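You operate a simulated robot arm through the tools that you are given. There is no shell and no other tool.

You run a simulated two-armed robot. Do the job below in one go: nothing can be reset, and whatever is moved stays where it is left.

## Task
Test the vanity outlet: fan on, press test, press reset, fan off.

It is judged by the outcome, as a careful person would: the job done as asked, and still so three seconds after it is handed in. It fails if anything else is knocked over, pushed out of place, dropped, spilled or broken.

## Robot
Two 6-joint arms with fingered hands on one trunk that stands fixed in place. Base frame: the origin is at the foot of the trunk, x ahead of it, y to its left, z up. Units: m, degrees, N and s.
The left shoulder is at [0.07, 0.191, 0.883], the right one opposite. Each reaches about 0.983 m from its shoulder. Payload 4.7 kg a hand.
The tool frame of a hand sits at the grasp point between the pads (the TCP): z along the fingers, y along the line on which they close. The tips reach 0.036 m beyond it. The gripper opens to 0.12 m; its body begins 0.042 m behind the TCP. The gripper is a hand of 5 fingers: y runs from the thumb to the fingers, the wrist lies at [-0.018, -0.113, -0.198] in the tool frame, and closing takes about 1.5 s.
Orientation is told as [roll, pitch, yaw] about the base's x, y, z axes, in that order, counted from this pose: with the fingers straight down and the wrist toward the robot, the tool's x, y and z point along [0, 1, 0], [1, 0, 0] and [0, 0, -1] of the base frame.

## Interface
- The arms move only by the tool nudge_tool. It takes "left_commands", "right_commands" or both (then of equal length, played together; a hand with none holds still); each is text: rows parted by semicolons, each of 7 numbers parted by spaces: the closure, from 0 (fully open) to 1 (shut), then the shift along the tool's x, y, z in cm, then the turn, a rotation vector about the tool's x, y, z in degrees. In form: fingers x y z rx ry rz; .... A call has 1 to 20 rows; each row is the pose to reach, as a shift and turn from the pose commanded when the call began, along the tool's axes at that moment. A row lasts 0.2 s, in which the tool goes at most 0.05 m and 8.6 degrees; a call with a longer step from one row to the next is refused whole, and so is a gripper value outside its range. A pose out of reach is approached as far as the arm can. The call stops where the force on the tool passes 40 N (or 10 N more than at its start, if that is more) or the arm is blocked; 0.2 s more then pass. The fingers move at their own pace (about 0.045 m/s each) and stop on an object; they squeeze with about 33 N. The grip force told is the motor's: it shows also when the fingers shut on nothing. Time passes only in rows, and 0.2 s behind the last, so rows that repeat a pose let the fingers close. It gives the time, the measured TCP pose, the force on the tool (base axes), the opening and the grip force at its end, in the units of the frame above (readings bear some noise), with the torque about the TCP (base axes, N m) and any sound that the robot's microphone picked up, and new pictures: "show" is both (left out), scene, wrist or none (wrist: the cameras of the hands that moved).
- Cameras (640 x 400 px; columns grow to the right, rows downward): "scene" is now at [0.1263, 0.0494, 1.1381]; the picture's right is [0.56, -0.83, 0.00], its down [-0.27, -0.18, -0.95] and it looks along [0.79, 0.53, -0.32] (base axes); focal length 214 px, centre (320, 200). "left" rides on the left gripper at [-0.073, -0.091, -0.143] in its tool frame; the picture's right is [-0.80, -0.28, 0.53], its down [0.53, -0.73, 0.42] and it looks along [0.27, 0.62, 0.74] (tool axes); focal length 234 px, centre (320, 200). "right" rides on the right gripper at [0.073, -0.091, -0.143] in its tool frame; the picture's right is [-0.80, 0.28, -0.53], its down [-0.53, -0.73, 0.42] and it looks along [-0.27, 0.62, 0.74] (tool axes); focal length 234 px, centre (320, 200). There is no depth. A picture from a camera that has moved, and an enlarged one, comes with that camera's place and axes in the base frame and with its lens.
- lift_body(by): slides the trunk up (or, below 0, down) by that many m; the arms and the scene camera ride with it, the base frame stays. It gives what a move gives, with no picture.
- hand_shape(shape, hand): the hand has 5 fingers and takes this shape, open, in about a second: jaw (thumb against the fingers, like two jaws); tri (thumb and two fingers); tip (a fingertip pinch); poke (one finger out to press); point (the index stretched); flat (the hand flat); cup (the hand cupped); fist (a fist). The gripper value then closes the fingers along that shape, each until it touches; the sizes above hold for jaw. It gives what a move gives, with no picture.
- pan_tilt(pan, tilt): turns the head with the scene camera to pan (to the left, within 86 degrees either way) and tilt (down, from -29 to 69), counted from straight ahead of the robot. It gives what a move gives, and a new picture of the scene camera.
- zoom(camera, box): a new picture of the part [left, top, right, bottom] of that camera's present view, enlarged. It takes no simulated time.
- sign_off(): hands the job in; it is judged then, once.

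Nothing tells you positions but the pictures and the camera data. Unless the task says otherwise, let go and move clear before handing in.

The tools are called after "Emit:" by a JSON object that holds its "method" and its "body". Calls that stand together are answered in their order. nudge_tool: Moves the arms, as the interface text tells. Its arguments: {"type":"object","properties":{"left_commands":{"type":"string"},"right_commands":{"type":"string"},"show":{"type":"string","enum":["both","scene","wrist","none"]}},"required":[]} The other tools are called the same way: lift_body (by) moves the trunk up or down; hand_shape (shape, hand) gives the hand a shape; pan_tilt (pan, tilt) turns the head that bears the scene camera; zoom (camera, box) takes an enlarged picture of a part of a camera's view; sign_off () hands the job in.

At the start:

```text
t: 0.0
left_eef_pos: [0.4014, 0.44, 1.0733]
left_tcp_rot: [0.0, 0.0, -0.2]
left_ft_force: [-0.4, -0.5, -0.5]
left_moment: [0.0, -0.03, 0.02]
left_width: 0.1195
left_finger_force: 0.2
left_shape: jaw
right_eef_pos: [0.7067, 0.0477, 1.2038]
right_tcp_rot: [0.0, 0.0, 0.0]
right_ft_force: [0.7, -0.6, 0.5]
right_moment: [0.01, -0.02, 0.01]
right_width: 0.1197
right_finger_force: 0.0
right_shape: jaw
trunk travel left (down, up): [-0.36, 0.58]
head pan, tilt (commanded): [33.7, 18.6]
```

scene: 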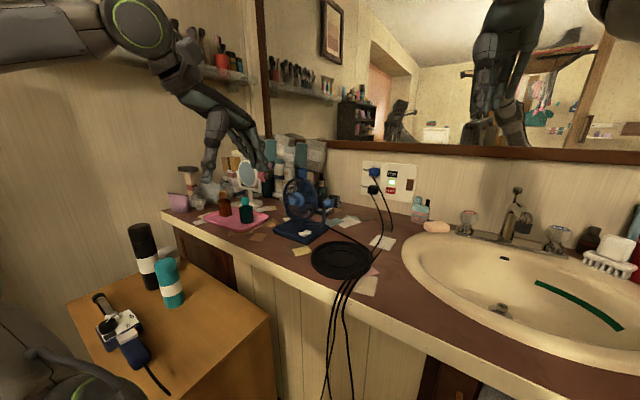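
right: 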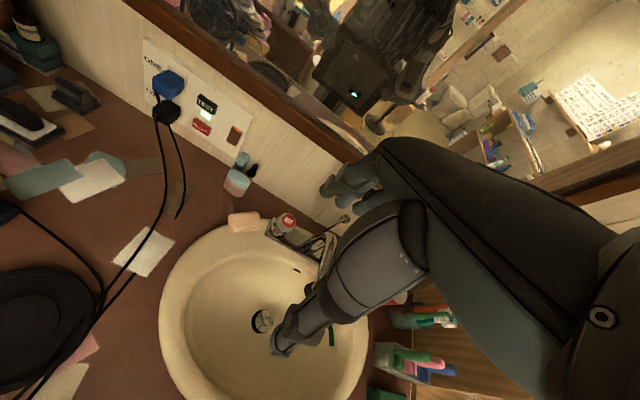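
left: 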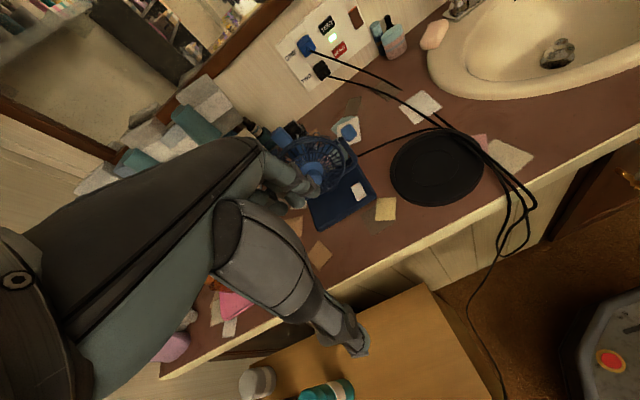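

I see a vanity counter with a small blue fan, a wall outlet plate with TEST (black) and RESET (red) buttons and a small rocker, and a sink to the right. I'll zoom in to locate the fan switch and the outlet buttons.

Emit:
{"method": "zoom", "body": {"camera": "scene", "box": [350, 150, 440, 210]}}

Emit:
{"method": "zoom", "body": {"camera": "scene", "box": [260, 160, 360, 260]}}

Emit:
{"method": "zoom", "body": {"camera": "right", "box": [130, 40, 270, 200]}}

Emit:
{"method": "zoom", "body": {"camera": "left", "box": [270, 110, 410, 240]}}

Emit:
{"method": "zoom", "body": {"camera": "left", "box": [260, 0, 400, 100]}}

```text
6.67 times, centred on (395, 180) of scene
camera zoom: at [0.1263, 0.0494, 1.1381], right [0.56, -0.83, 0.0], down [-0.27, -0.18, -0.95], along [0.79, 0.53, -0.32], focal length 1430 px, centre (-180, 333)
```

zoom: 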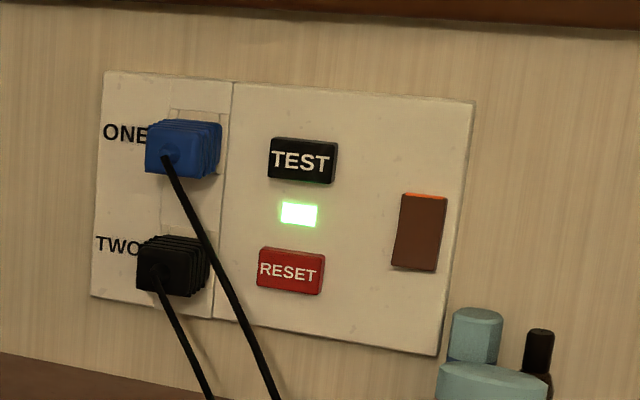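

```text
4.00 times, centred on (310, 210) of scene
camera zoom: at [0.1263, 0.0494, 1.1381], right [0.56, -0.83, 0.0], down [-0.27, -0.18, -0.95], along [0.79, 0.53, -0.32], focal length 858 px, centre (360, 160)
```

zoom: 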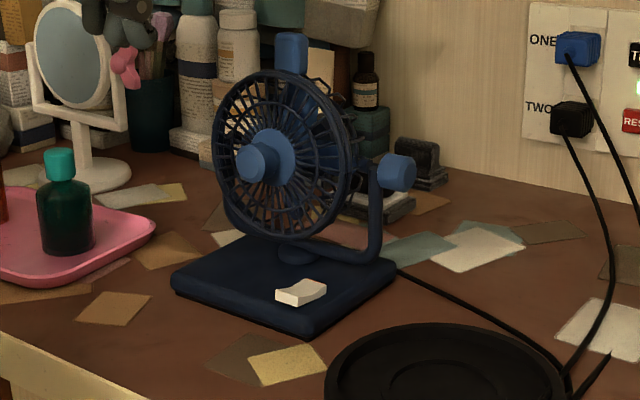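

```text
2.50 times, centred on (200, 120) of right
camera zoom: at [0.6148, 0.1212, 1.3473], right [0.28, -0.8, 0.53], down [-0.73, -0.53, -0.42], along [0.62, -0.27, -0.74], focal length 585 px, centre (620, 400)
```

zoom: 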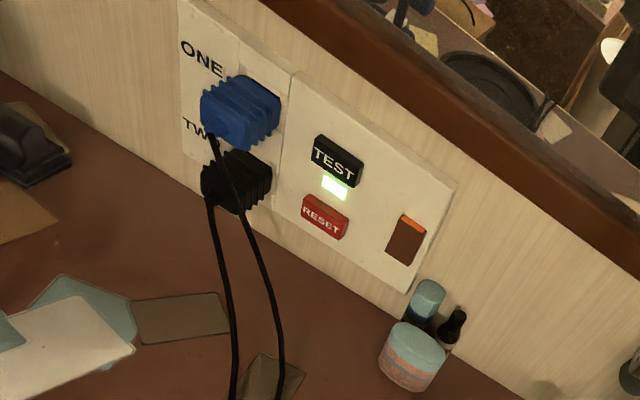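

```text
3.08 times, centred on (340, 175) of left
camera zoom: at [0.3097, 0.3663, 1.2187], right [-0.28, -0.8, -0.53], down [-0.73, 0.53, -0.42], along [0.62, 0.27, -0.74], focal length 720 px, centre (258, 277)
```

zoom: 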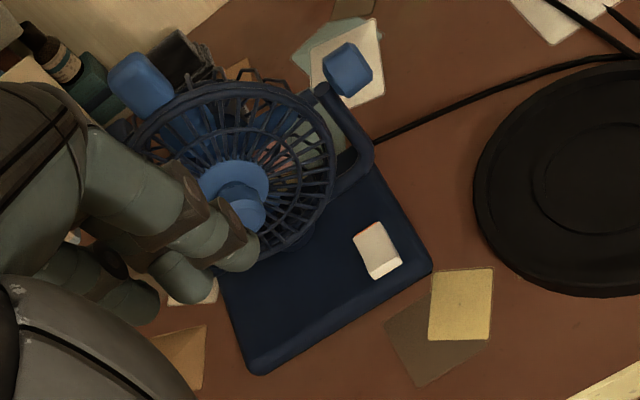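

```text
4.00 times, centred on (330, 50) of left
camera zoom: at [0.3097, 0.3663, 1.2187], right [-0.28, -0.8, -0.53], down [-0.73, 0.53, -0.42], along [0.62, 0.27, -0.74], focal length 937 px, centre (280, 800)
```

zoom: 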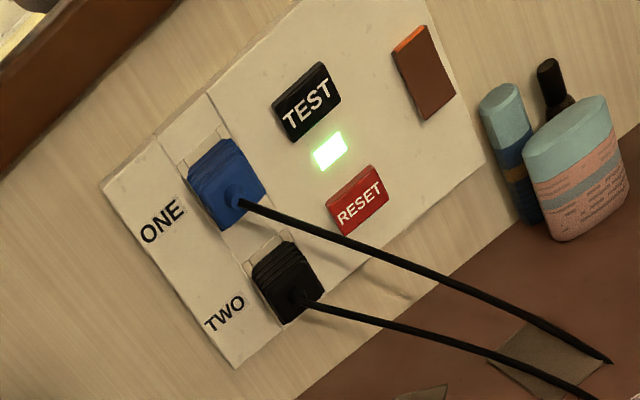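

The fan's white rocker sits on its base at about [0.60, 0.42, 0.82]. TEST is about [0.99, 0.28, 0.96] and RESET about [0.99, 0.28, 0.89], on a wall facing the robot. I'll look closer at the rocker, and put the left hand in the poke shape to see where its fingertip is.

Emit:
{"method": "zoom", "body": {"camera": "scene", "box": [320, 220, 350, 240]}}

Emit:
{"method": "zoom", "body": {"camera": "left", "box": [330, 170, 378, 200]}}

Emit:
{"method": "hand_shape", "body": {"hand": "left", "shape": "poke"}}

```text
16.00 times, centred on (335, 230) of scene
camera zoom: at [0.1263, 0.0494, 1.1381], right [0.56, -0.83, 0.0], down [-0.27, -0.18, -0.95], along [0.79, 0.53, -0.32], focal length 3432 px, centre (80, -280)
```

zoom: 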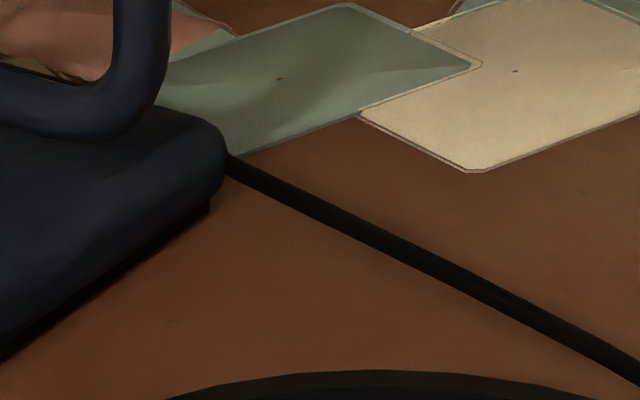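

```text
13.33 times, centred on (354, 185) of left
camera zoom: at [0.3097, 0.3663, 1.2187], right [-0.28, -0.8, -0.53], down [-0.73, 0.53, -0.42], along [0.62, 0.27, -0.74], focal length 3122 px, centre (-133, 400)
```

zoom: 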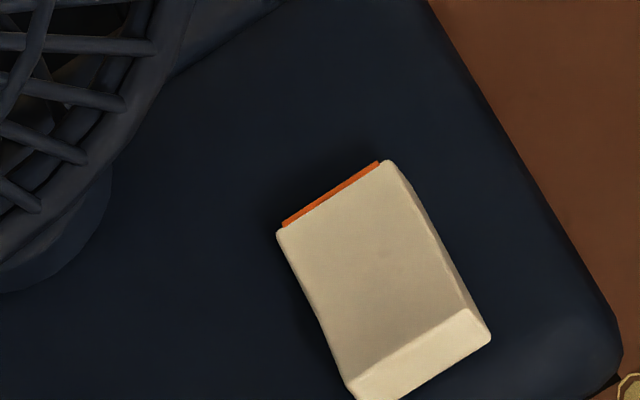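

```text
t: 0.9
left_eef_pos: [0.4012, 0.4395, 1.0751]
left_tcp_rot: [0.0, 0.0, -0.1]
left_ft_force: [-0.3, -0.1, 1.0]
left_moment: [-0.04, -0.02, -0.03]
left_width: 0.0
left_finger_force: 0.0
left_shape: poke
right_eef_pos: [0.7065, 0.0463, 1.2026]
right_tcp_rot: [0.0, 0.0, 0.1]
right_ft_force: [0.0, 0.1, -0.4]
right_moment: [-0.03, 0.0, -0.01]
right_width: 0.1193
right_finger_force: 0.0
right_shape: jaw
trunk travel left (down, up): [-0.36, 0.58]
head pan, tilt (commanded): [33.7, 18.6]
```

The fan rocker lies along x, from about (0.622, 0.424) at the far end, which is down and has an orange strip, to (0.589, 0.425) at the near end, which is raised. I'll hold still for a moment and view the poke shape.

Emit:
{"method": "nudge_tool", "body": {"left_commands": "0 0 0 0 0 0 0; 0 0 0 0 0 0 0", "show": "both"}}

```text
t: 1.5
left_eef_pos: [0.4018, 0.4396, 1.0734]
left_tcp_rot: [0.0, 0.0, -0.1]
left_ft_force: [-0.2, 0.7, 0.0]
left_moment: [-0.01, -0.01, 0.03]
left_width: 0.0
left_finger_force: 0.1
left_shape: poke
right_eef_pos: [0.7064, 0.0483, 1.2048]
right_tcp_rot: [0.0, 0.0, 0.0]
right_ft_force: [0.0, -0.1, -0.8]
right_moment: [-0.04, 0.0, 0.01]
right_width: 0.1194
right_finger_force: 0.1
right_shape: jaw
trunk travel left (down, up): [-0.36, 0.58]
head pan, tilt (commanded): [33.7, 18.6]
camera scene: at [0.1263, 0.0494, 1.1381], right [0.56, -0.83, 0.0], down [-0.27, -0.18, -0.95], along [0.79, 0.53, -0.32], focal length 214 px, centre (320, 200)
camera left: at [0.3097, 0.3663, 1.2187], right [-0.28, -0.8, -0.53], down [-0.73, 0.53, -0.42], along [0.62, 0.27, -0.74], focal length 234 px, centre (320, 200)
```

scene: 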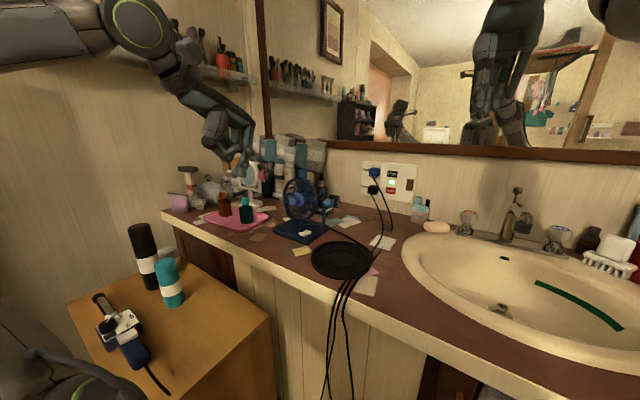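
left: 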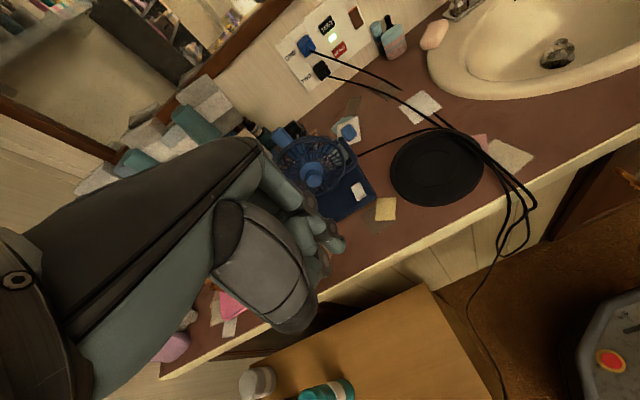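

Emit:
{"method": "zoom", "body": {"camera": "left", "box": [200, 120, 360, 320]}}

Emit:
{"method": "zoom", "body": {"camera": "scene", "box": [180, 80, 300, 200]}}

```text
2.00 times, centred on (280, 220) of left
camera zoom: at [0.3097, 0.3663, 1.2187], right [-0.28, -0.8, -0.53], down [-0.73, 0.53, -0.42], along [0.62, 0.27, -0.74], focal length 468 px, centre (400, 160)
```

zoom: 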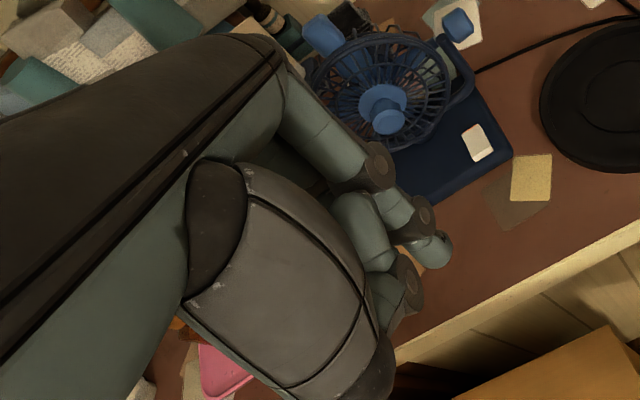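

```text
3.33 times, centred on (240, 140) of scene
camera zoom: at [0.1263, 0.0494, 1.1381], right [0.56, -0.83, 0.0], down [-0.27, -0.18, -0.95], along [0.79, 0.53, -0.32], focal length 715 px, centre (587, 400)
```

zoom: 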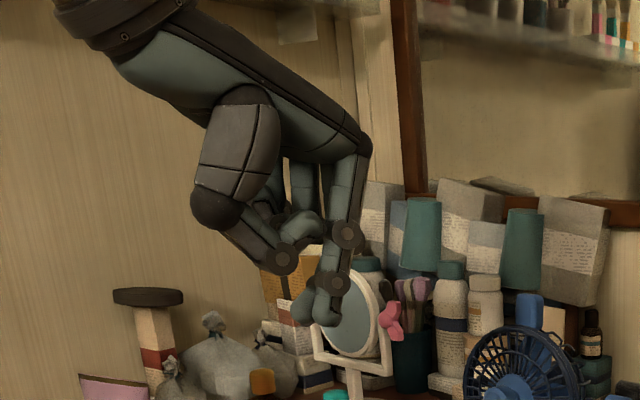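

The poke finger is the index. Its tip is at about [0.395, 0.423, 1.05], so roughly (-0.017, -0.007, +0.025) in the tool frame. I'll tilt the hand about 38° forward so it stays clear of the fan guard, and move partway toward the fan.

Emit:
{"method": "nudge_tool", "body": {"left_commands": "0 0 1.5 1 -7.6 0 0; 0 0 3 2 -15.2 0 0; 0 0 4.5 3 -22.8 0 0; 0 0 6 4.5 -30.4 0 0; 0 0 8 6 -38 0 0; 0 0 10 8 -38 0 0; 0 0 10 8 -38 0 0", "show": "both"}}

```text
t: 3.1
left_eef_pos: [0.5057, 0.3786, 0.9899]
left_tcp_rot: [0.0, -38.0, -0.1]
left_ft_force: [-0.2, 0.1, 0.1]
left_moment: [0.0, 0.02, -0.02]
left_width: 0.0001
left_finger_force: 0.1
left_shape: poke
left hand out of reach, approached as far as the arm can: row 2, 3, 4, 5, 6, 7
right_eef_pos: [0.7042, 0.0464, 1.2048]
right_tcp_rot: [0.0, 0.0, 0.0]
right_ft_force: [0.1, -0.4, 0.2]
right_moment: [-0.04, 0.01, 0.02]
right_width: 0.1196
right_finger_force: 0.1
right_shape: jaw
trunk travel left (down, up): [-0.36, 0.58]
head pan, tilt (commanded): [33.7, 18.6]
camera scene: at [0.1259, 0.0495, 1.1382], right [0.56, -0.83, 0.0], down [-0.27, -0.18, -0.95], along [0.79, 0.53, -0.32], focal length 214 px, centre (320, 200)
camera left: at [0.3445, 0.3055, 1.0483], right [0.1, -0.8, -0.59], down [-0.31, 0.53, -0.79], along [0.94, 0.26, -0.2], focal length 234 px, centre (320, 200)
```

scene: 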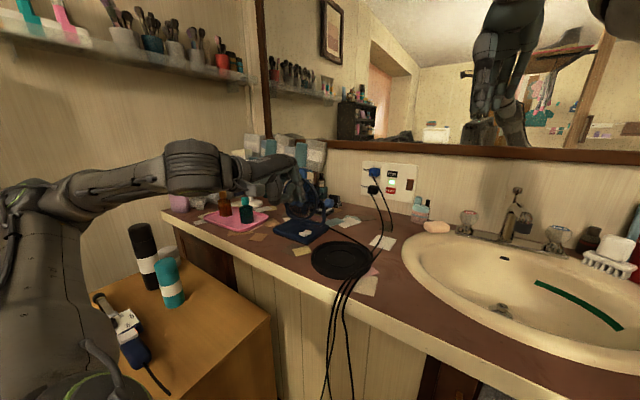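
left: 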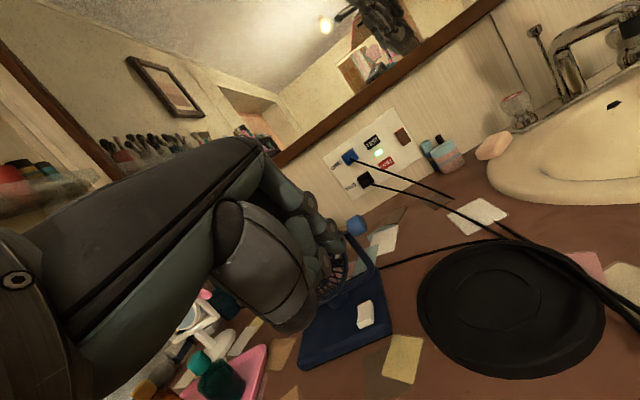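

The arm couldn't take that pose as asked: it ended about 6 cm to the right, folded in close. I'll look left to see how the arm is configured before going on.

Emit:
{"method": "pan_tilt", "body": {"pan": 62, "tilt": 20}}

```text
t: 4.0
left_eef_pos: [0.5057, 0.3785, 0.99]
left_tcp_rot: [0.0, -38.0, -0.1]
left_ft_force: [-0.7, 0.1, 0.9]
left_moment: [-0.01, 0.0, 0.0]
left_width: 0.0
left_finger_force: 0.0
left_shape: poke
right_eef_pos: [0.7056, 0.0469, 1.2043]
right_tcp_rot: [0.1, 0.1, -0.1]
right_ft_force: [0.1, 0.2, -0.5]
right_moment: [-0.01, 0.01, -0.01]
right_width: 0.12
right_finger_force: 0.0
right_shape: jaw
trunk travel left (down, up): [-0.36, 0.58]
head pan, tilt (commanded): [62.0, 20.0]
camera scene: at [0.0926, 0.0799, 1.1359], right [0.88, -0.47, 0.0], down [-0.16, -0.3, -0.94], along [0.44, 0.83, -0.34], focal length 214 px, centre (320, 200)
```

scene: 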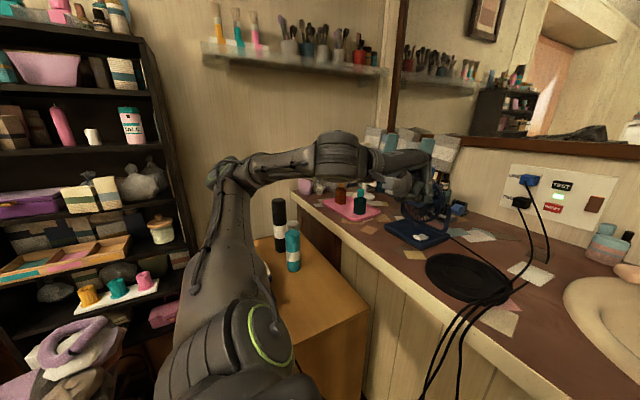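

The arm is folded with its elbow to the left at about shoulder height, and nothing is near it. Raising the trunk 0.3 m should give it more working distance down to the fan base.

Emit:
{"method": "lift_body", "body": {"by": 0.3}}

Emit:
{"method": "pan_tilt", "body": {"pan": 40, "tilt": 38}}

```text
t: 7.0
left_eef_pos: [0.5066, 0.3773, 1.289]
left_tcp_rot: [0.0, -38.0, -0.2]
left_ft_force: [0.7, 0.4, -0.3]
left_moment: [0.0, 0.02, 0.03]
left_width: 0.0003
left_finger_force: 0.1
left_shape: poke
right_eef_pos: [0.707, 0.0469, 1.5024]
right_tcp_rot: [0.1, 0.0, 0.0]
right_ft_force: [0.2, -0.1, 0.0]
right_moment: [0.0, 0.01, -0.01]
right_width: 0.1199
right_finger_force: 0.1
right_shape: jaw
trunk travel left (down, up): [-0.66, 0.28]
head pan, tilt (commanded): [62.0, 20.0]
```

```text
t: 7.9
left_eef_pos: [0.5043, 0.3782, 1.2893]
left_tcp_rot: [0.1, -38.0, -0.1]
left_ft_force: [0.5, 0.1, -1.3]
left_moment: [-0.01, 0.0, -0.02]
left_width: 0.0
left_finger_force: 0.0
left_shape: poke
right_eef_pos: [0.7063, 0.0478, 1.5031]
right_tcp_rot: [0.0, 0.0, -0.1]
right_ft_force: [0.1, 0.3, 0.4]
right_moment: [0.01, 0.03, 0.03]
right_width: 0.1202
right_finger_force: 0.0
right_shape: jaw
trunk travel left (down, up): [-0.66, 0.28]
head pan, tilt (commanded): [40.0, 38.0]
camera scene: at [0.1148, 0.0532, 1.4075], right [0.64, -0.77, 0.0], down [-0.47, -0.4, -0.79], along [0.6, 0.51, -0.62], focal length 214 px, centre (320, 200)
```

scene: 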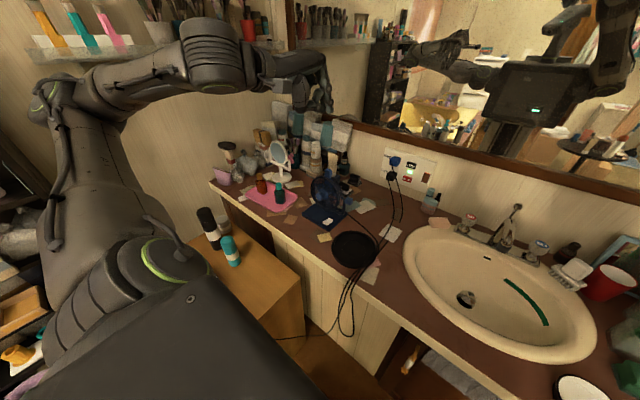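

I can now bring the left hand down toward the fan in steps, first testing how the commanded pose tracks.

Emit:
{"method": "nudge_tool", "body": {"left_commands": "0 0 -1.3 3.7 0 0 0; 0 0 -2.6 7.4 0 0 0; 0 0 -4 11 0 0 0; 0 0 -5.3 14.9 0 0 0; 0 0 -5.3 14.9 0 0 0", "show": "both"}}

```text
t: 9.1
left_eef_pos: [0.5647, 0.3841, 1.1438]
left_tcp_rot: [0.1, -37.9, -0.2]
left_ft_force: [-0.3, 0.5, 0.8]
left_moment: [-0.01, -0.02, 0.01]
left_width: 0.0002
left_finger_force: 0.0
left_shape: poke
left hand out of reach, approached as far as the arm can: row 1, 2, 3, 4, 5
right_eef_pos: [0.7057, 0.0471, 1.5031]
right_tcp_rot: [0.0, 0.0, 0.0]
right_ft_force: [-0.7, -0.1, -0.5]
right_moment: [0.04, -0.01, 0.0]
right_width: 0.1197
right_finger_force: 0.0
right_shape: jaw
trunk travel left (down, up): [-0.66, 0.28]
head pan, tilt (commanded): [40.0, 38.0]
camera scene: at [0.114, 0.0528, 1.4076], right [0.64, -0.77, 0.0], down [-0.47, -0.4, -0.79], along [0.6, 0.51, -0.62], focal length 214 px, centre (320, 200)
camera left: at [0.4048, 0.3116, 1.2019], right [0.1, -0.8, -0.59], down [-0.32, 0.53, -0.78], along [0.94, 0.26, -0.2], focal length 234 px, centre (320, 200)
```

scene: 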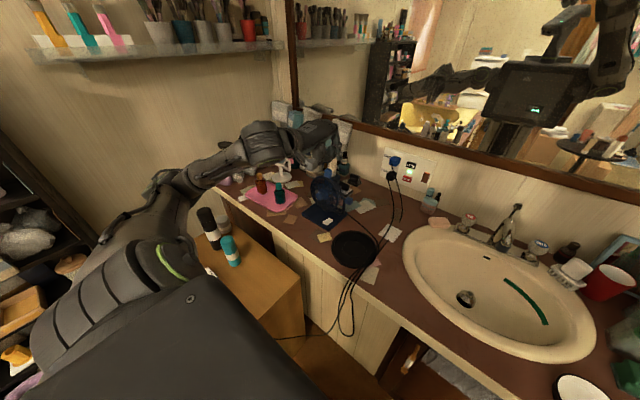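
left: 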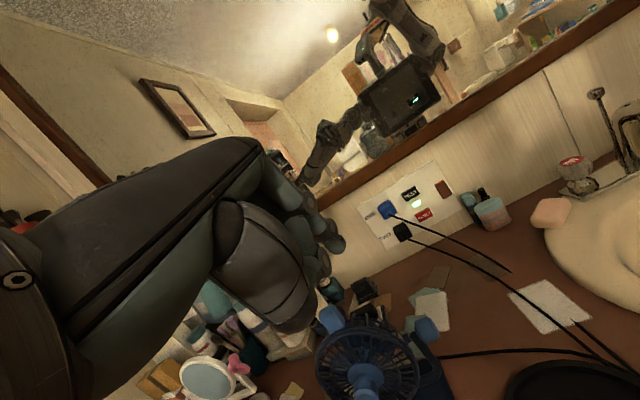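

The commanded pose still holds y of about 0.44, but the arm only gets to 0.38 with the hand pointing straight ahead. Yawing the hand to the left should bring it in reach and keep the rest of the hand away from the fan.

Emit:
{"method": "nudge_tool", "body": {"left_commands": "0 0 0 0 0 4.62 -5.91; 0 0 0 0 0 9.24 -11.82; 0 0 0 0 0 12.3 -15.76; 0 0 0 0 0 12.3 -15.76", "show": "both"}}

```text
t: 10.1
left_eef_pos: [0.5887, 0.3884, 1.1447]
left_tcp_rot: [0.0, -38.0, 19.9]
left_ft_force: [-0.3, 0.3, -0.3]
left_moment: [0.01, 0.02, 0.0]
left_width: 0.0
left_finger_force: 0.0
left_shape: poke
left hand out of reach, approached as far as the arm can: row 1, 2, 3, 4
right_eef_pos: [0.7064, 0.0484, 1.5031]
right_tcp_rot: [0.0, 0.0, 0.0]
right_ft_force: [-0.5, 0.3, 0.4]
right_moment: [0.0, -0.03, 0.01]
right_width: 0.1199
right_finger_force: 0.1
right_shape: jaw
trunk travel left (down, up): [-0.66, 0.28]
head pan, tilt (commanded): [40.0, 38.0]
camera scene: at [0.115, 0.0539, 1.4074], right [0.64, -0.77, 0.0], down [-0.47, -0.4, -0.79], along [0.6, 0.51, -0.62], focal length 214 px, centre (320, 200)
camera left: at [0.4625, 0.2659, 1.2033], right [0.37, -0.72, -0.59], down [-0.48, 0.39, -0.79], along [0.8, 0.57, -0.2], focal length 234 px, centre (320, 200)
```

scene: 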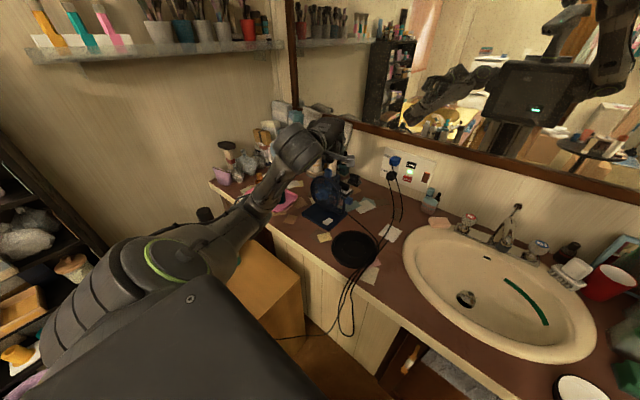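
left: 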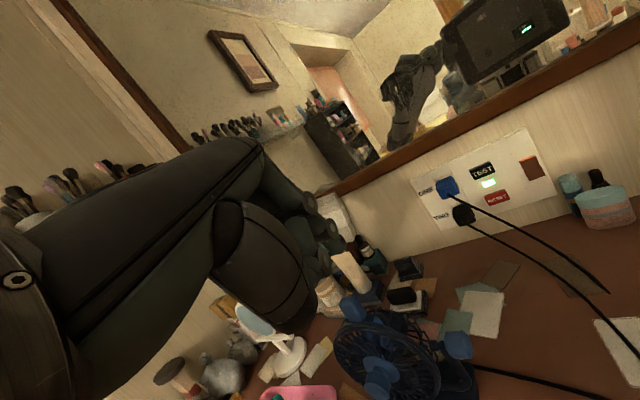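

The hand still stops short along its own x axis, so the steep forward tilt seems to be the limit. I'll reduce the tilt to about -10° and then yaw the hand further, so the fingers come down beside the fan with the wrist toward the sink side.

Emit:
{"method": "nudge_tool", "body": {"left_commands": "0 0 0 0 7 0 0; 0 0 0 0 14 0 0; 0 0 0 0 21 0 0; 0 0 0 0 28 0 0; 0 0 0 0 28 0 0", "show": "scene"}}

```text
t: 11.3
left_eef_pos: [0.5796, 0.4437, 1.131]
left_tcp_rot: [-0.2, -10.0, 19.8]
left_ft_force: [0.0, 0.7, -0.6]
left_moment: [-0.01, 0.02, 0.0]
left_width: 0.0
left_finger_force: 0.0
left_shape: poke
left hand out of reach, approached as far as the arm can: row 1, 2, 3, 4, 5
right_eef_pos: [0.7069, 0.0475, 1.5037]
right_tcp_rot: [0.0, 0.0, -0.1]
right_ft_force: [0.0, 0.1, 0.1]
right_moment: [0.0, 0.0, -0.03]
right_width: 0.1197
right_finger_force: 0.0
right_shape: jaw
trunk travel left (down, up): [-0.66, 0.28]
head pan, tilt (commanded): [40.0, 38.0]
camera scene: at [0.1151, 0.0532, 1.4075], right [0.64, -0.77, 0.0], down [-0.47, -0.4, -0.79], along [0.6, 0.51, -0.62], focal length 214 px, centre (320, 200)
```

scene: 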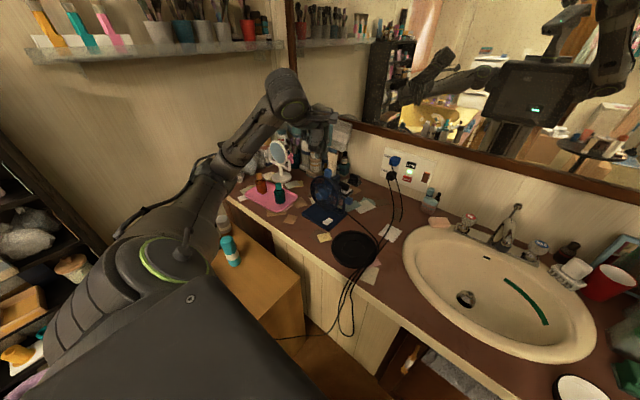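

Reducing the tilt lets the hand reach the right y. Next I'll yaw it further left.

Emit:
{"method": "nudge_tool", "body": {"left_commands": "0 0 0 0 0 1.39 -7.88; 0 0 0 0 0 2.78 -15.76; 0 0 0 0 0 4.17 -23.64; 0 0 0 0 0 5.56 -31.52; 0 0 0 0 0 6.95 -39.4; 0 0 0 0 0 6.95 -39.4", "show": "both"}}

```text
t: 12.7
left_eef_pos: [0.5012, 0.6042, 1.1066]
left_tcp_rot: [-0.1, -9.8, 59.8]
left_ft_force: [1.2, -0.3, 0.1]
left_moment: [-0.02, 0.01, 0.0]
left_width: 0.0002
left_finger_force: 0.1
left_shape: poke
left hand out of reach, approached as far as the arm can: row 1, 2, 3, 4, 5, 6
right_eef_pos: [0.7068, 0.0471, 1.5036]
right_tcp_rot: [0.0, 0.1, 0.0]
right_ft_force: [0.0, -0.4, -0.2]
right_moment: [0.03, 0.01, -0.01]
right_width: 0.1199
right_finger_force: 0.1
right_shape: jaw
trunk travel left (down, up): [-0.66, 0.28]
head pan, tilt (commanded): [40.0, 38.0]
camera scene: at [0.1158, 0.053, 1.4074], right [0.64, -0.77, 0.0], down [-0.47, -0.4, -0.79], along [0.6, 0.51, -0.62], focal length 214 px, centre (320, 200)
camera left: at [0.5058, 0.468, 1.2334], right [0.6, -0.56, -0.56], down [-0.79, -0.29, -0.55], along [0.14, 0.77, -0.62], focal length 234 px, centre (320, 200)
```

scene: 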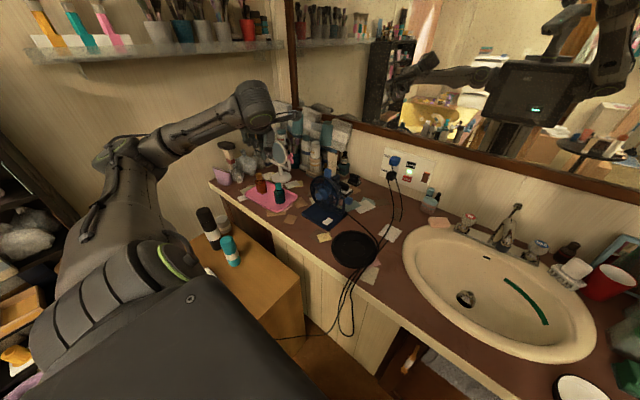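
left: 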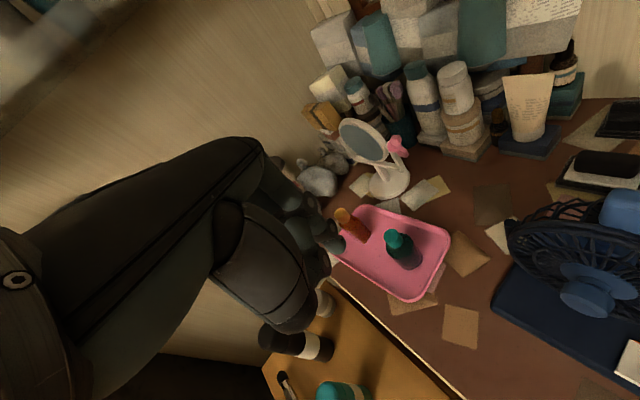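

Strong yaw pushes the hand too far left, so this arm posture is hitting joint limits. I'll go back to the original fingers-down, zero-yaw orientation, which was within reach, and check from there.

Emit:
{"method": "nudge_tool", "body": {"left_commands": "0 0 0 0 0 -1.3 7.39; 0 0 0 0 0 -2.6 14.78; 0 0 0 0 0 -3.9 22.16; 0 0 0 0 0 -5.2 29.55; 0 0 0 0 0 -6.5 36.94; 0 0 0 0 0 -7.8 44.33; 0 0 0 0 0 -9.1 51.7; 0 0 0 0 0 -10.4 59.1; 0 0 0 0 0 -10.4 59.1", "show": "none"}}

Emit:
{"method": "nudge_tool", "body": {"left_commands": "0 0 0 0 5 0 0; 0 0 0 0 10 0 0; 0 0 0 0 10 0 0", "show": "both"}}

```text
t: 14.7
left_eef_pos: [0.561, 0.5736, 1.0903]
left_tcp_rot: [-0.2, -9.9, -0.1]
left_ft_force: [0.8, 0.4, -0.3]
left_moment: [-0.05, 0.02, -0.03]
left_width: 0.0002
left_finger_force: 0.1
left_shape: poke
left hand out of reach, approached as far as the arm can: row 2, 3, 4, 5, 6, 7, 8, 9
right_eef_pos: [0.7064, 0.0518, 1.5023]
right_tcp_rot: [-0.2, 0.1, 0.0]
right_ft_force: [0.4, 1.1, -0.4]
right_moment: [-0.13, -0.03, 0.0]
right_width: 0.1198
right_finger_force: 0.1
right_shape: jaw
trunk travel left (down, up): [-0.66, 0.28]
head pan, tilt (commanded): [40.0, 38.0]
```

```text
t: 15.5
left_eef_pos: [0.5601, 0.572, 1.0926]
left_tcp_rot: [0.0, 0.0, -0.2]
left_ft_force: [-0.8, 0.8, 0.5]
left_moment: [-0.02, 0.01, 0.0]
left_width: 0.0001
left_finger_force: 0.1
left_shape: poke
right_eef_pos: [0.7048, 0.047, 1.5041]
right_tcp_rot: [0.0, 0.0, 0.1]
right_ft_force: [-0.2, 0.0, -0.1]
right_moment: [0.01, -0.02, 0.01]
right_width: 0.1199
right_finger_force: 0.1
right_shape: jaw
trunk travel left (down, up): [-0.66, 0.28]
head pan, tilt (commanded): [40.0, 38.0]
camera scene: at [0.1138, 0.0528, 1.4076], right [0.64, -0.77, 0.0], down [-0.47, -0.4, -0.79], along [0.6, 0.51, -0.62], focal length 214 px, centre (320, 200)
camera left: at [0.4679, 0.4992, 1.2384], right [-0.28, -0.8, -0.53], down [-0.73, 0.53, -0.42], along [0.62, 0.26, -0.74], focal length 234 px, centre (320, 200)
```

scene: 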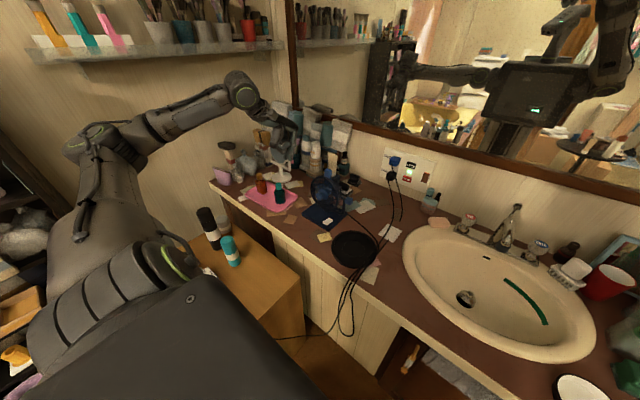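
left: 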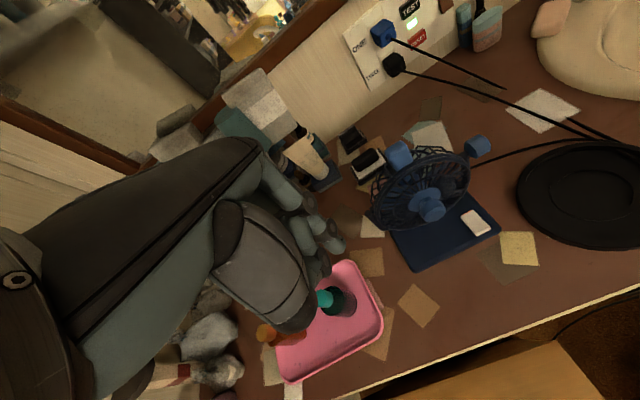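

Left is back in reach, and I can see each call restarts from the measured pose. The right hand suits the fan better: its index is on the left side, so its other fingers stay off the fan. I'll leave the left hand here as an observer and put the right hand in poke.

Emit:
{"method": "hand_shape", "body": {"hand": "right", "shape": "poke"}}

Emit:
{"method": "zoom", "body": {"camera": "left", "box": [360, 120, 520, 280]}}

Emit:
{"method": "zoom", "body": {"camera": "right", "box": [0, 0, 640, 400]}}

```text
t: 16.4
left_eef_pos: [0.5597, 0.5729, 1.0928]
left_tcp_rot: [0.0, 0.1, -0.1]
left_ft_force: [1.1, -0.9, -0.8]
left_moment: [0.0, -0.01, 0.03]
left_width: 0.0
left_finger_force: 0.0
left_shape: poke
right_eef_pos: [0.7068, 0.0475, 1.5042]
right_tcp_rot: [0.0, 0.0, -0.1]
right_ft_force: [0.2, -0.2, 0.3]
right_moment: [0.02, -0.02, -0.02]
right_width: 0.0
right_finger_force: 0.0
right_shape: poke
trunk travel left (down, up): [-0.66, 0.28]
head pan, tilt (commanded): [40.0, 38.0]
```

```text
2.50 times, centred on (440, 200) of left
camera zoom: at [0.469, 0.4999, 1.2374], right [-0.28, -0.8, -0.53], down [-0.73, 0.53, -0.42], along [0.62, 0.27, -0.74], focal length 585 px, centre (20, 200)
```

zoom: 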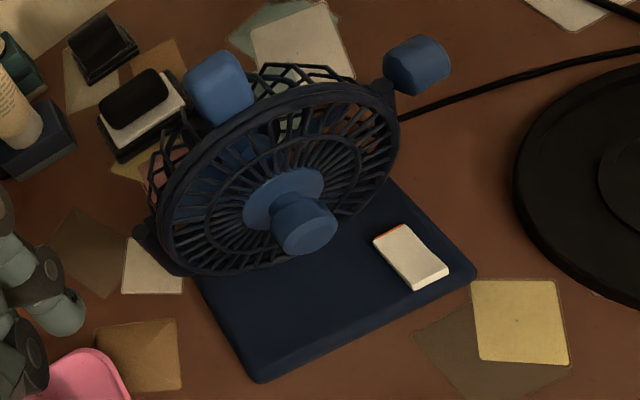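

```text
1.00 times, centred on (320, 200) of right (not enlarged: the box is as wide or as high as the picture)
camera zoom: at [0.6154, 0.1216, 1.647], right [0.28, -0.8, 0.53], down [-0.73, -0.53, -0.42], along [0.62, -0.27, -0.74], focal length 234 px, centre (320, 200)
```

zoom: 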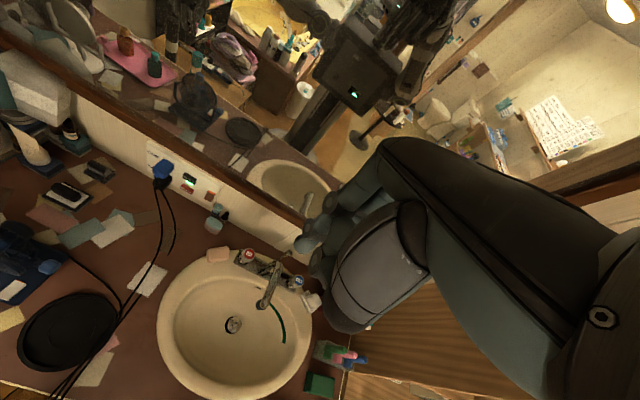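

The fan rocker is clearly visible from the left camera, with its raised near end at about (0.592, 0.422). I'll bring the right hand over toward the fan with a mild forward tilt, staying high and watching the reach flag.

Emit:
{"method": "nudge_tool", "body": {"right_commands": "0 2 -1.6 3.5 -2 0 0; 0 4 -3.1 7 -4 0 0; 0 6 -4.7 10.6 -6 0 0; 0 8 -6.3 14.2 -8 0 0; 0 10 -7.9 17.7 -10 0 0; 0 12 -9.4 21.2 -12 0 0; 0 14 -11 24.8 -14 0 0; 0 16 -12.6 28.3 -16 0 0; 0 18 -14.1 31.9 -18 0 0; 0 20.2 -15.7 35.4 -20 0 0; 0 20.2 -15.7 35.4 -20 0 0", "show": "both"}}

```text
t: 17.6
left_eef_pos: [0.5598, 0.5726, 1.0937]
left_tcp_rot: [0.1, 0.0, -0.1]
left_ft_force: [-0.1, 0.1, -0.4]
left_moment: [-0.01, 0.0, 0.03]
left_width: 0.0001
left_finger_force: 0.0
left_shape: poke
right_eef_pos: [0.7547, 0.0729, 1.5065]
right_tcp_rot: [6.5, -10.8, -7.4]
right_ft_force: [0.3, -0.2, -0.6]
right_moment: [-0.03, 0.03, 0.01]
right_width: 0.0001
right_finger_force: 0.0
right_shape: poke
right hand out of reach, approached as far as the arm can: row 1, 2, 3, 4, 5, 6
trunk travel left (down, up): [-0.66, 0.28]
head pan, tilt (commanded): [40.0, 38.0]
stopped in row 6 (right hand): the arm was blocked; the commanded pose is now the measured one
camera scene: at [0.1152, 0.0527, 1.4075], right [0.64, -0.77, 0.0], down [-0.47, -0.4, -0.79], along [0.6, 0.51, -0.62], focal length 214 px, centre (320, 200)
camera right: at [0.6436, 0.1448, 1.637], right [0.08, -0.88, 0.48], down [-0.69, -0.4, -0.61], along [0.72, -0.28, -0.63], focal length 234 px, centre (320, 200)
```

scene: 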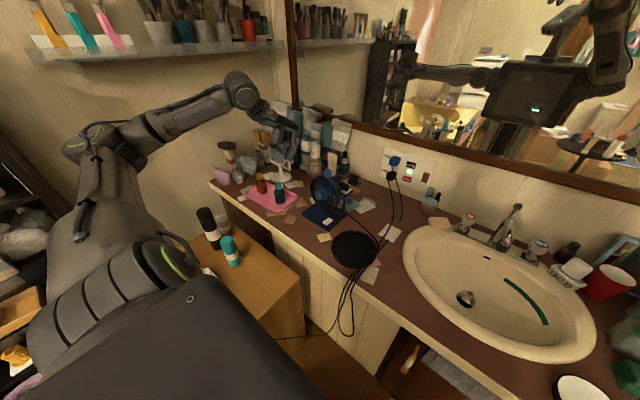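
right: 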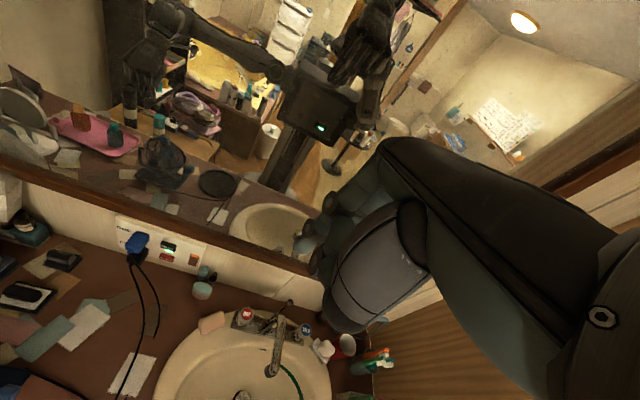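

The right arm was blocked and hardly moved. I'll turn the head right to see what its links are doing.

Emit:
{"method": "pan_tilt", "body": {"pan": -30, "tilt": 5}}

```text
t: 19.1
left_eef_pos: [0.5603, 0.5735, 1.0926]
left_tcp_rot: [-0.1, 0.0, -0.1]
left_ft_force: [-1.0, 0.7, 0.5]
left_moment: [-0.04, 0.02, 0.0]
left_width: 0.0001
left_finger_force: 0.0
left_shape: poke
right_eef_pos: [0.7529, 0.0741, 1.5064]
right_tcp_rot: [6.5, -10.9, -7.4]
right_ft_force: [0.6, 0.3, 0.5]
right_moment: [-0.01, 0.04, 0.0]
right_width: 0.0
right_finger_force: 0.1
right_shape: poke
trunk travel left (down, up): [-0.66, 0.28]
head pan, tilt (commanded): [-30.0, 5.0]
camera scene: at [0.1284, -0.048, 1.4602], right [-0.5, -0.87, 0.0], down [-0.08, 0.04, -1.0], along [0.86, -0.5, -0.09], focal length 214 px, centre (320, 200)
```

scene: 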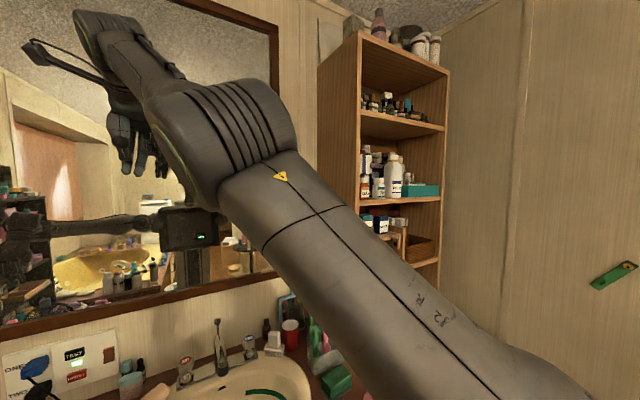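

The right arm's elbow is up beside the head, so it can't fold toward the fan. I'll return to the left arm and probe its limits with small moves at the fingers-down orientation.

Emit:
{"method": "pan_tilt", "body": {"pan": 40, "tilt": 30}}

Emit:
{"method": "nudge_tool", "body": {"left_commands": "0 -3 1 0 0 0 0; 0 -6 2 0 0 0 0; 0 -9 3 0 0 0 0; 0 -12 4 0 0 0 0; 0 -12 4 0 0 0 0", "show": "both"}}

```text
t: 20.5
left_eef_pos: [0.5605, 0.5726, 1.0934]
left_tcp_rot: [0.0, 0.1, -0.2]
left_ft_force: [0.2, 0.4, -0.5]
left_moment: [-0.01, 0.02, -0.05]
left_width: 0.0002
left_finger_force: 0.0
left_shape: poke
right_eef_pos: [0.7512, 0.0741, 1.5071]
right_tcp_rot: [6.5, -10.8, -7.3]
right_ft_force: [-0.5, -0.8, 0.1]
right_moment: [0.0, 0.02, 0.01]
right_width: 0.0002
right_finger_force: 0.0
right_shape: poke
trunk travel left (down, up): [-0.66, 0.28]
head pan, tilt (commanded): [40.0, 30.0]
camera scene: at [0.1182, 0.0558, 1.4199], right [0.64, -0.77, 0.0], down [-0.38, -0.32, -0.87], along [0.66, 0.56, -0.5], focal length 214 px, centre (320, 200)
```

scene: 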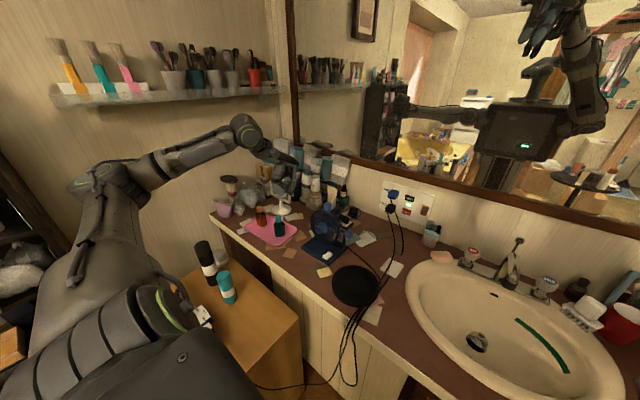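

```text
t: 21.7
left_eef_pos: [0.5999, 0.4554, 1.0924]
left_tcp_rot: [-0.1, -0.1, -0.1]
left_ft_force: [-0.7, 0.1, 0.1]
left_moment: [0.0, 0.01, 0.02]
left_width: 0.0001
left_finger_force: 0.1
left_shape: poke
right_eef_pos: [0.7514, 0.0753, 1.507]
right_tcp_rot: [6.5, -11.0, -7.4]
right_ft_force: [-0.8, -1.0, 0.3]
right_moment: [0.0, -0.05, 0.01]
right_width: 0.0
right_finger_force: 0.1
right_shape: poke
trunk travel left (down, up): [-0.66, 0.28]
head pan, tilt (commanded): [40.0, 30.0]
camera scene: at [0.1172, 0.0566, 1.4199], right [0.64, -0.77, 0.0], down [-0.38, -0.32, -0.87], along [0.66, 0.56, -0.5], focal length 214 px, centre (320, 200)
camera left: at [0.5084, 0.3812, 1.2379], right [-0.28, -0.8, -0.53], down [-0.73, 0.53, -0.42], along [0.62, 0.27, -0.74], focal length 234 px, centre (320, 200)
```

scene: 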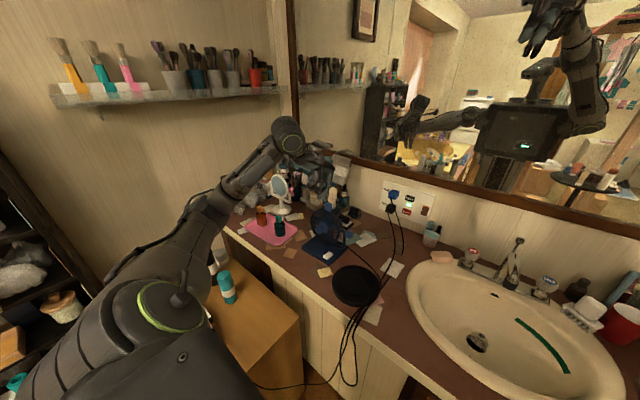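
left: 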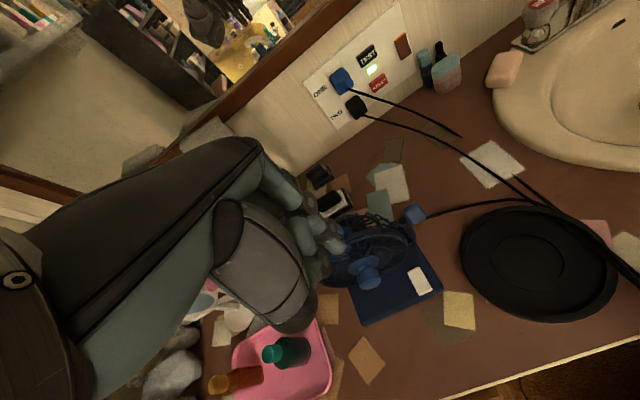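

The left arm reached [0.60, 0.455, 1.09] with the fingers down and no reach limit. Next I'll test tilting here in small steps.

Emit:
{"method": "nudge_tool", "body": {"left_commands": "0 0 0 0 -3 0 0; 0 0 0 0 -6 0 0; 0 0 0 0 -9 0 0; 0 0 0 0 -12 0 0; 0 0 0 0 -15 0 0; 0 0 0 0 -15 0 0; 0 0 0 0 -15 0 0", "show": "scene"}}

```text
t: 23.3
left_eef_pos: [0.6, 0.4531, 1.0921]
left_tcp_rot: [0.0, -15.1, -0.2]
left_ft_force: [0.3, 0.3, 0.2]
left_moment: [0.0, -0.02, -0.01]
left_width: 0.0001
left_finger_force: 0.1
left_shape: poke
right_eef_pos: [0.7519, 0.075, 1.5074]
right_tcp_rot: [6.4, -10.9, -7.3]
right_ft_force: [0.5, -0.4, 0.3]
right_moment: [0.03, -0.01, 0.0]
right_width: 0.0001
right_finger_force: 0.0
right_shape: poke
trunk travel left (down, up): [-0.66, 0.28]
head pan, tilt (commanded): [40.0, 30.0]
camera scene: at [0.118, 0.056, 1.4198], right [0.64, -0.77, 0.0], down [-0.38, -0.32, -0.87], along [0.66, 0.56, -0.5], focal length 214 px, centre (320, 200)
```

scene: 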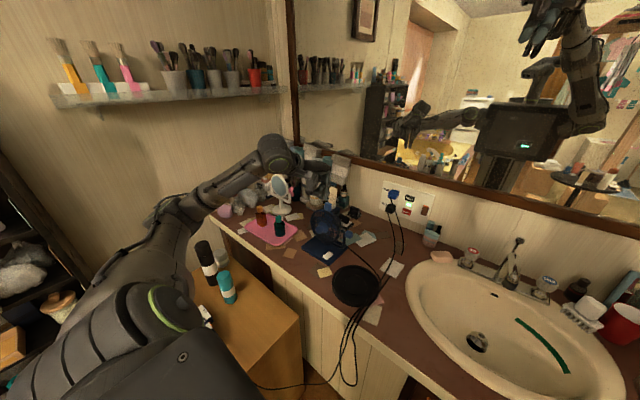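

That tilt worked with no limit. I'll tilt a bit more.

Emit:
{"method": "nudge_tool", "body": {"left_commands": "0 0 0 0 -3 0 0; 0 0 0 0 -6 0 0; 0 0 0 0 -9 0 0; 0 0 0 0 -12 0 0; 0 0 0 0 -15 0 0; 0 0 0 0 -18 0 0; 0 0 0 0 -20 0 0; 0 0 0 0 -20 0 0", "show": "both"}}

```text
t: 25.1
left_eef_pos: [0.5986, 0.4529, 1.0923]
left_tcp_rot: [0.0, -35.1, -0.1]
left_ft_force: [0.2, 0.7, 0.5]
left_moment: [0.01, 0.05, 0.02]
left_width: 0.0
left_finger_force: 0.0
left_shape: poke
right_eef_pos: [0.7518, 0.0738, 1.5082]
right_tcp_rot: [6.6, -11.0, -7.3]
right_ft_force: [-0.1, -0.3, -0.4]
right_moment: [0.01, 0.02, -0.01]
right_width: 0.0001
right_finger_force: 0.1
right_shape: poke
trunk travel left (down, up): [-0.66, 0.28]
head pan, tilt (commanded): [40.0, 30.0]
camera scene: at [0.1183, 0.0558, 1.4198], right [0.64, -0.77, 0.0], down [-0.38, -0.32, -0.87], along [0.66, 0.56, -0.5], focal length 214 px, centre (320, 200)
camera left: at [0.4429, 0.3802, 1.1593], right [0.07, -0.8, -0.59], down [-0.36, 0.53, -0.77], along [0.93, 0.26, -0.25], focal length 234 px, centre (320, 200)
```

scene: 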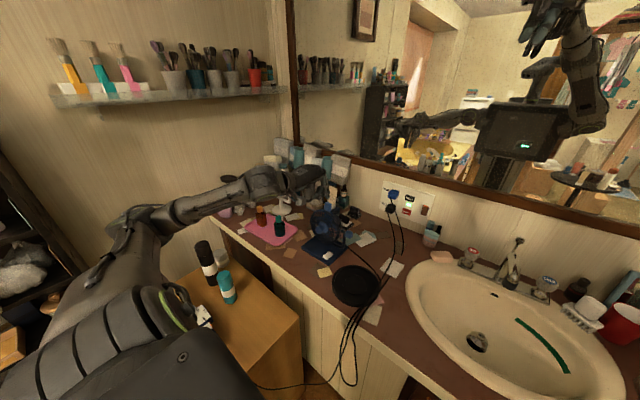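
left: 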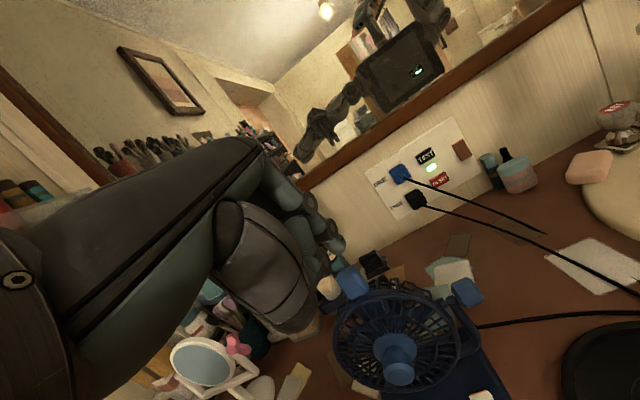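

Pitch -35° works here with no limit; the arm just needed more distance. I'll raise the trunk another 0.1 m for margin, then come down in front of the fan's switch.

Emit:
{"method": "lift_body", "body": {"by": 0.1}}

```text
t: 26.4
left_eef_pos: [0.6, 0.4531, 1.1922]
left_tcp_rot: [0.0, -35.0, -0.1]
left_ft_force: [-0.1, -0.9, -0.4]
left_moment: [0.02, -0.02, -0.03]
left_width: 0.0001
left_finger_force: 0.2
left_shape: poke
right_eef_pos: [0.7524, 0.0739, 1.6073]
right_tcp_rot: [6.4, -10.8, -7.3]
right_ft_force: [0.1, -0.9, 0.6]
right_moment: [-0.02, 0.01, -0.02]
right_width: 0.0002
right_finger_force: 0.1
right_shape: poke
trunk travel left (down, up): [-0.76, 0.18]
head pan, tilt (commanded): [40.0, 30.0]
```

Emit:
{"method": "nudge_tool", "body": {"left_commands": "0 -0.2 -2.8 2.8 0 0 0; 0 -0.4 -5.5 5.6 0 0 0; 0 -0.6 -8.3 8.4 0 0 0; 0 -0.9 -11.1 11.1 0 0 0; 0 -1.1 -13.8 13.9 0 0 0; 0 -1.3 -16.6 16.7 0 0 0; 0 -1.3 -16.6 16.7 0 0 0", "show": "both"}}

```text
t: 28.0
left_eef_pos: [0.5604, 0.4387, 0.9626]
left_tcp_rot: [0.1, -35.0, -0.2]
left_ft_force: [0.1, -0.4, 0.3]
left_moment: [0.01, -0.01, -0.02]
left_width: 0.0
left_finger_force: 0.0
left_shape: poke
right_eef_pos: [0.7526, 0.0737, 1.6076]
right_tcp_rot: [6.4, -10.9, -7.2]
right_ft_force: [-0.3, 0.1, 0.2]
right_moment: [0.0, -0.01, -0.01]
right_width: 0.0
right_finger_force: 0.0
right_shape: poke
trunk travel left (down, up): [-0.76, 0.18]
head pan, tilt (commanded): [40.0, 30.0]
camera scene: at [0.1183, 0.0559, 1.5198], right [0.64, -0.77, 0.0], down [-0.38, -0.32, -0.87], along [0.66, 0.56, -0.5], focal length 214 px, centre (320, 200)
camera left: at [0.4031, 0.366, 1.0285], right [0.07, -0.8, -0.59], down [-0.36, 0.53, -0.77], along [0.93, 0.26, -0.25], focal length 234 px, centre (320, 200)
```

scene: 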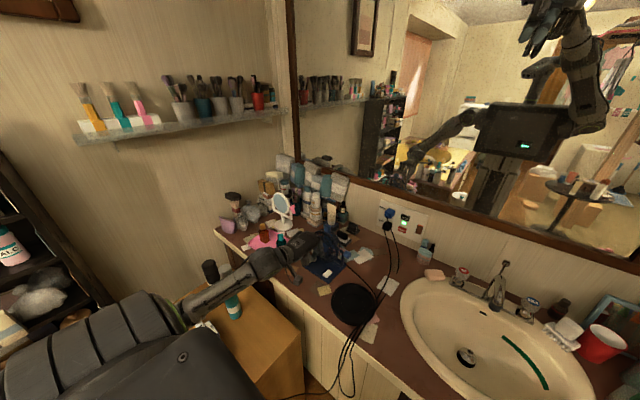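
left: 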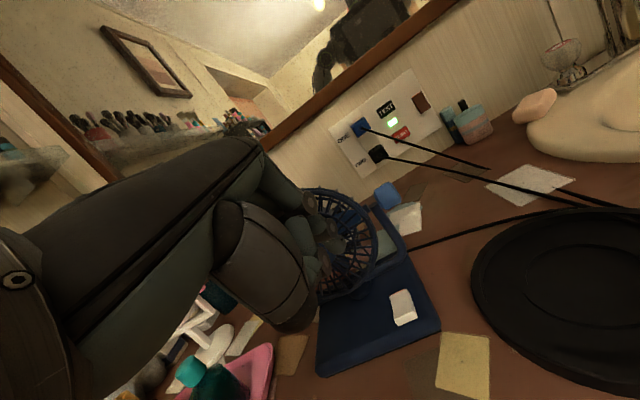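

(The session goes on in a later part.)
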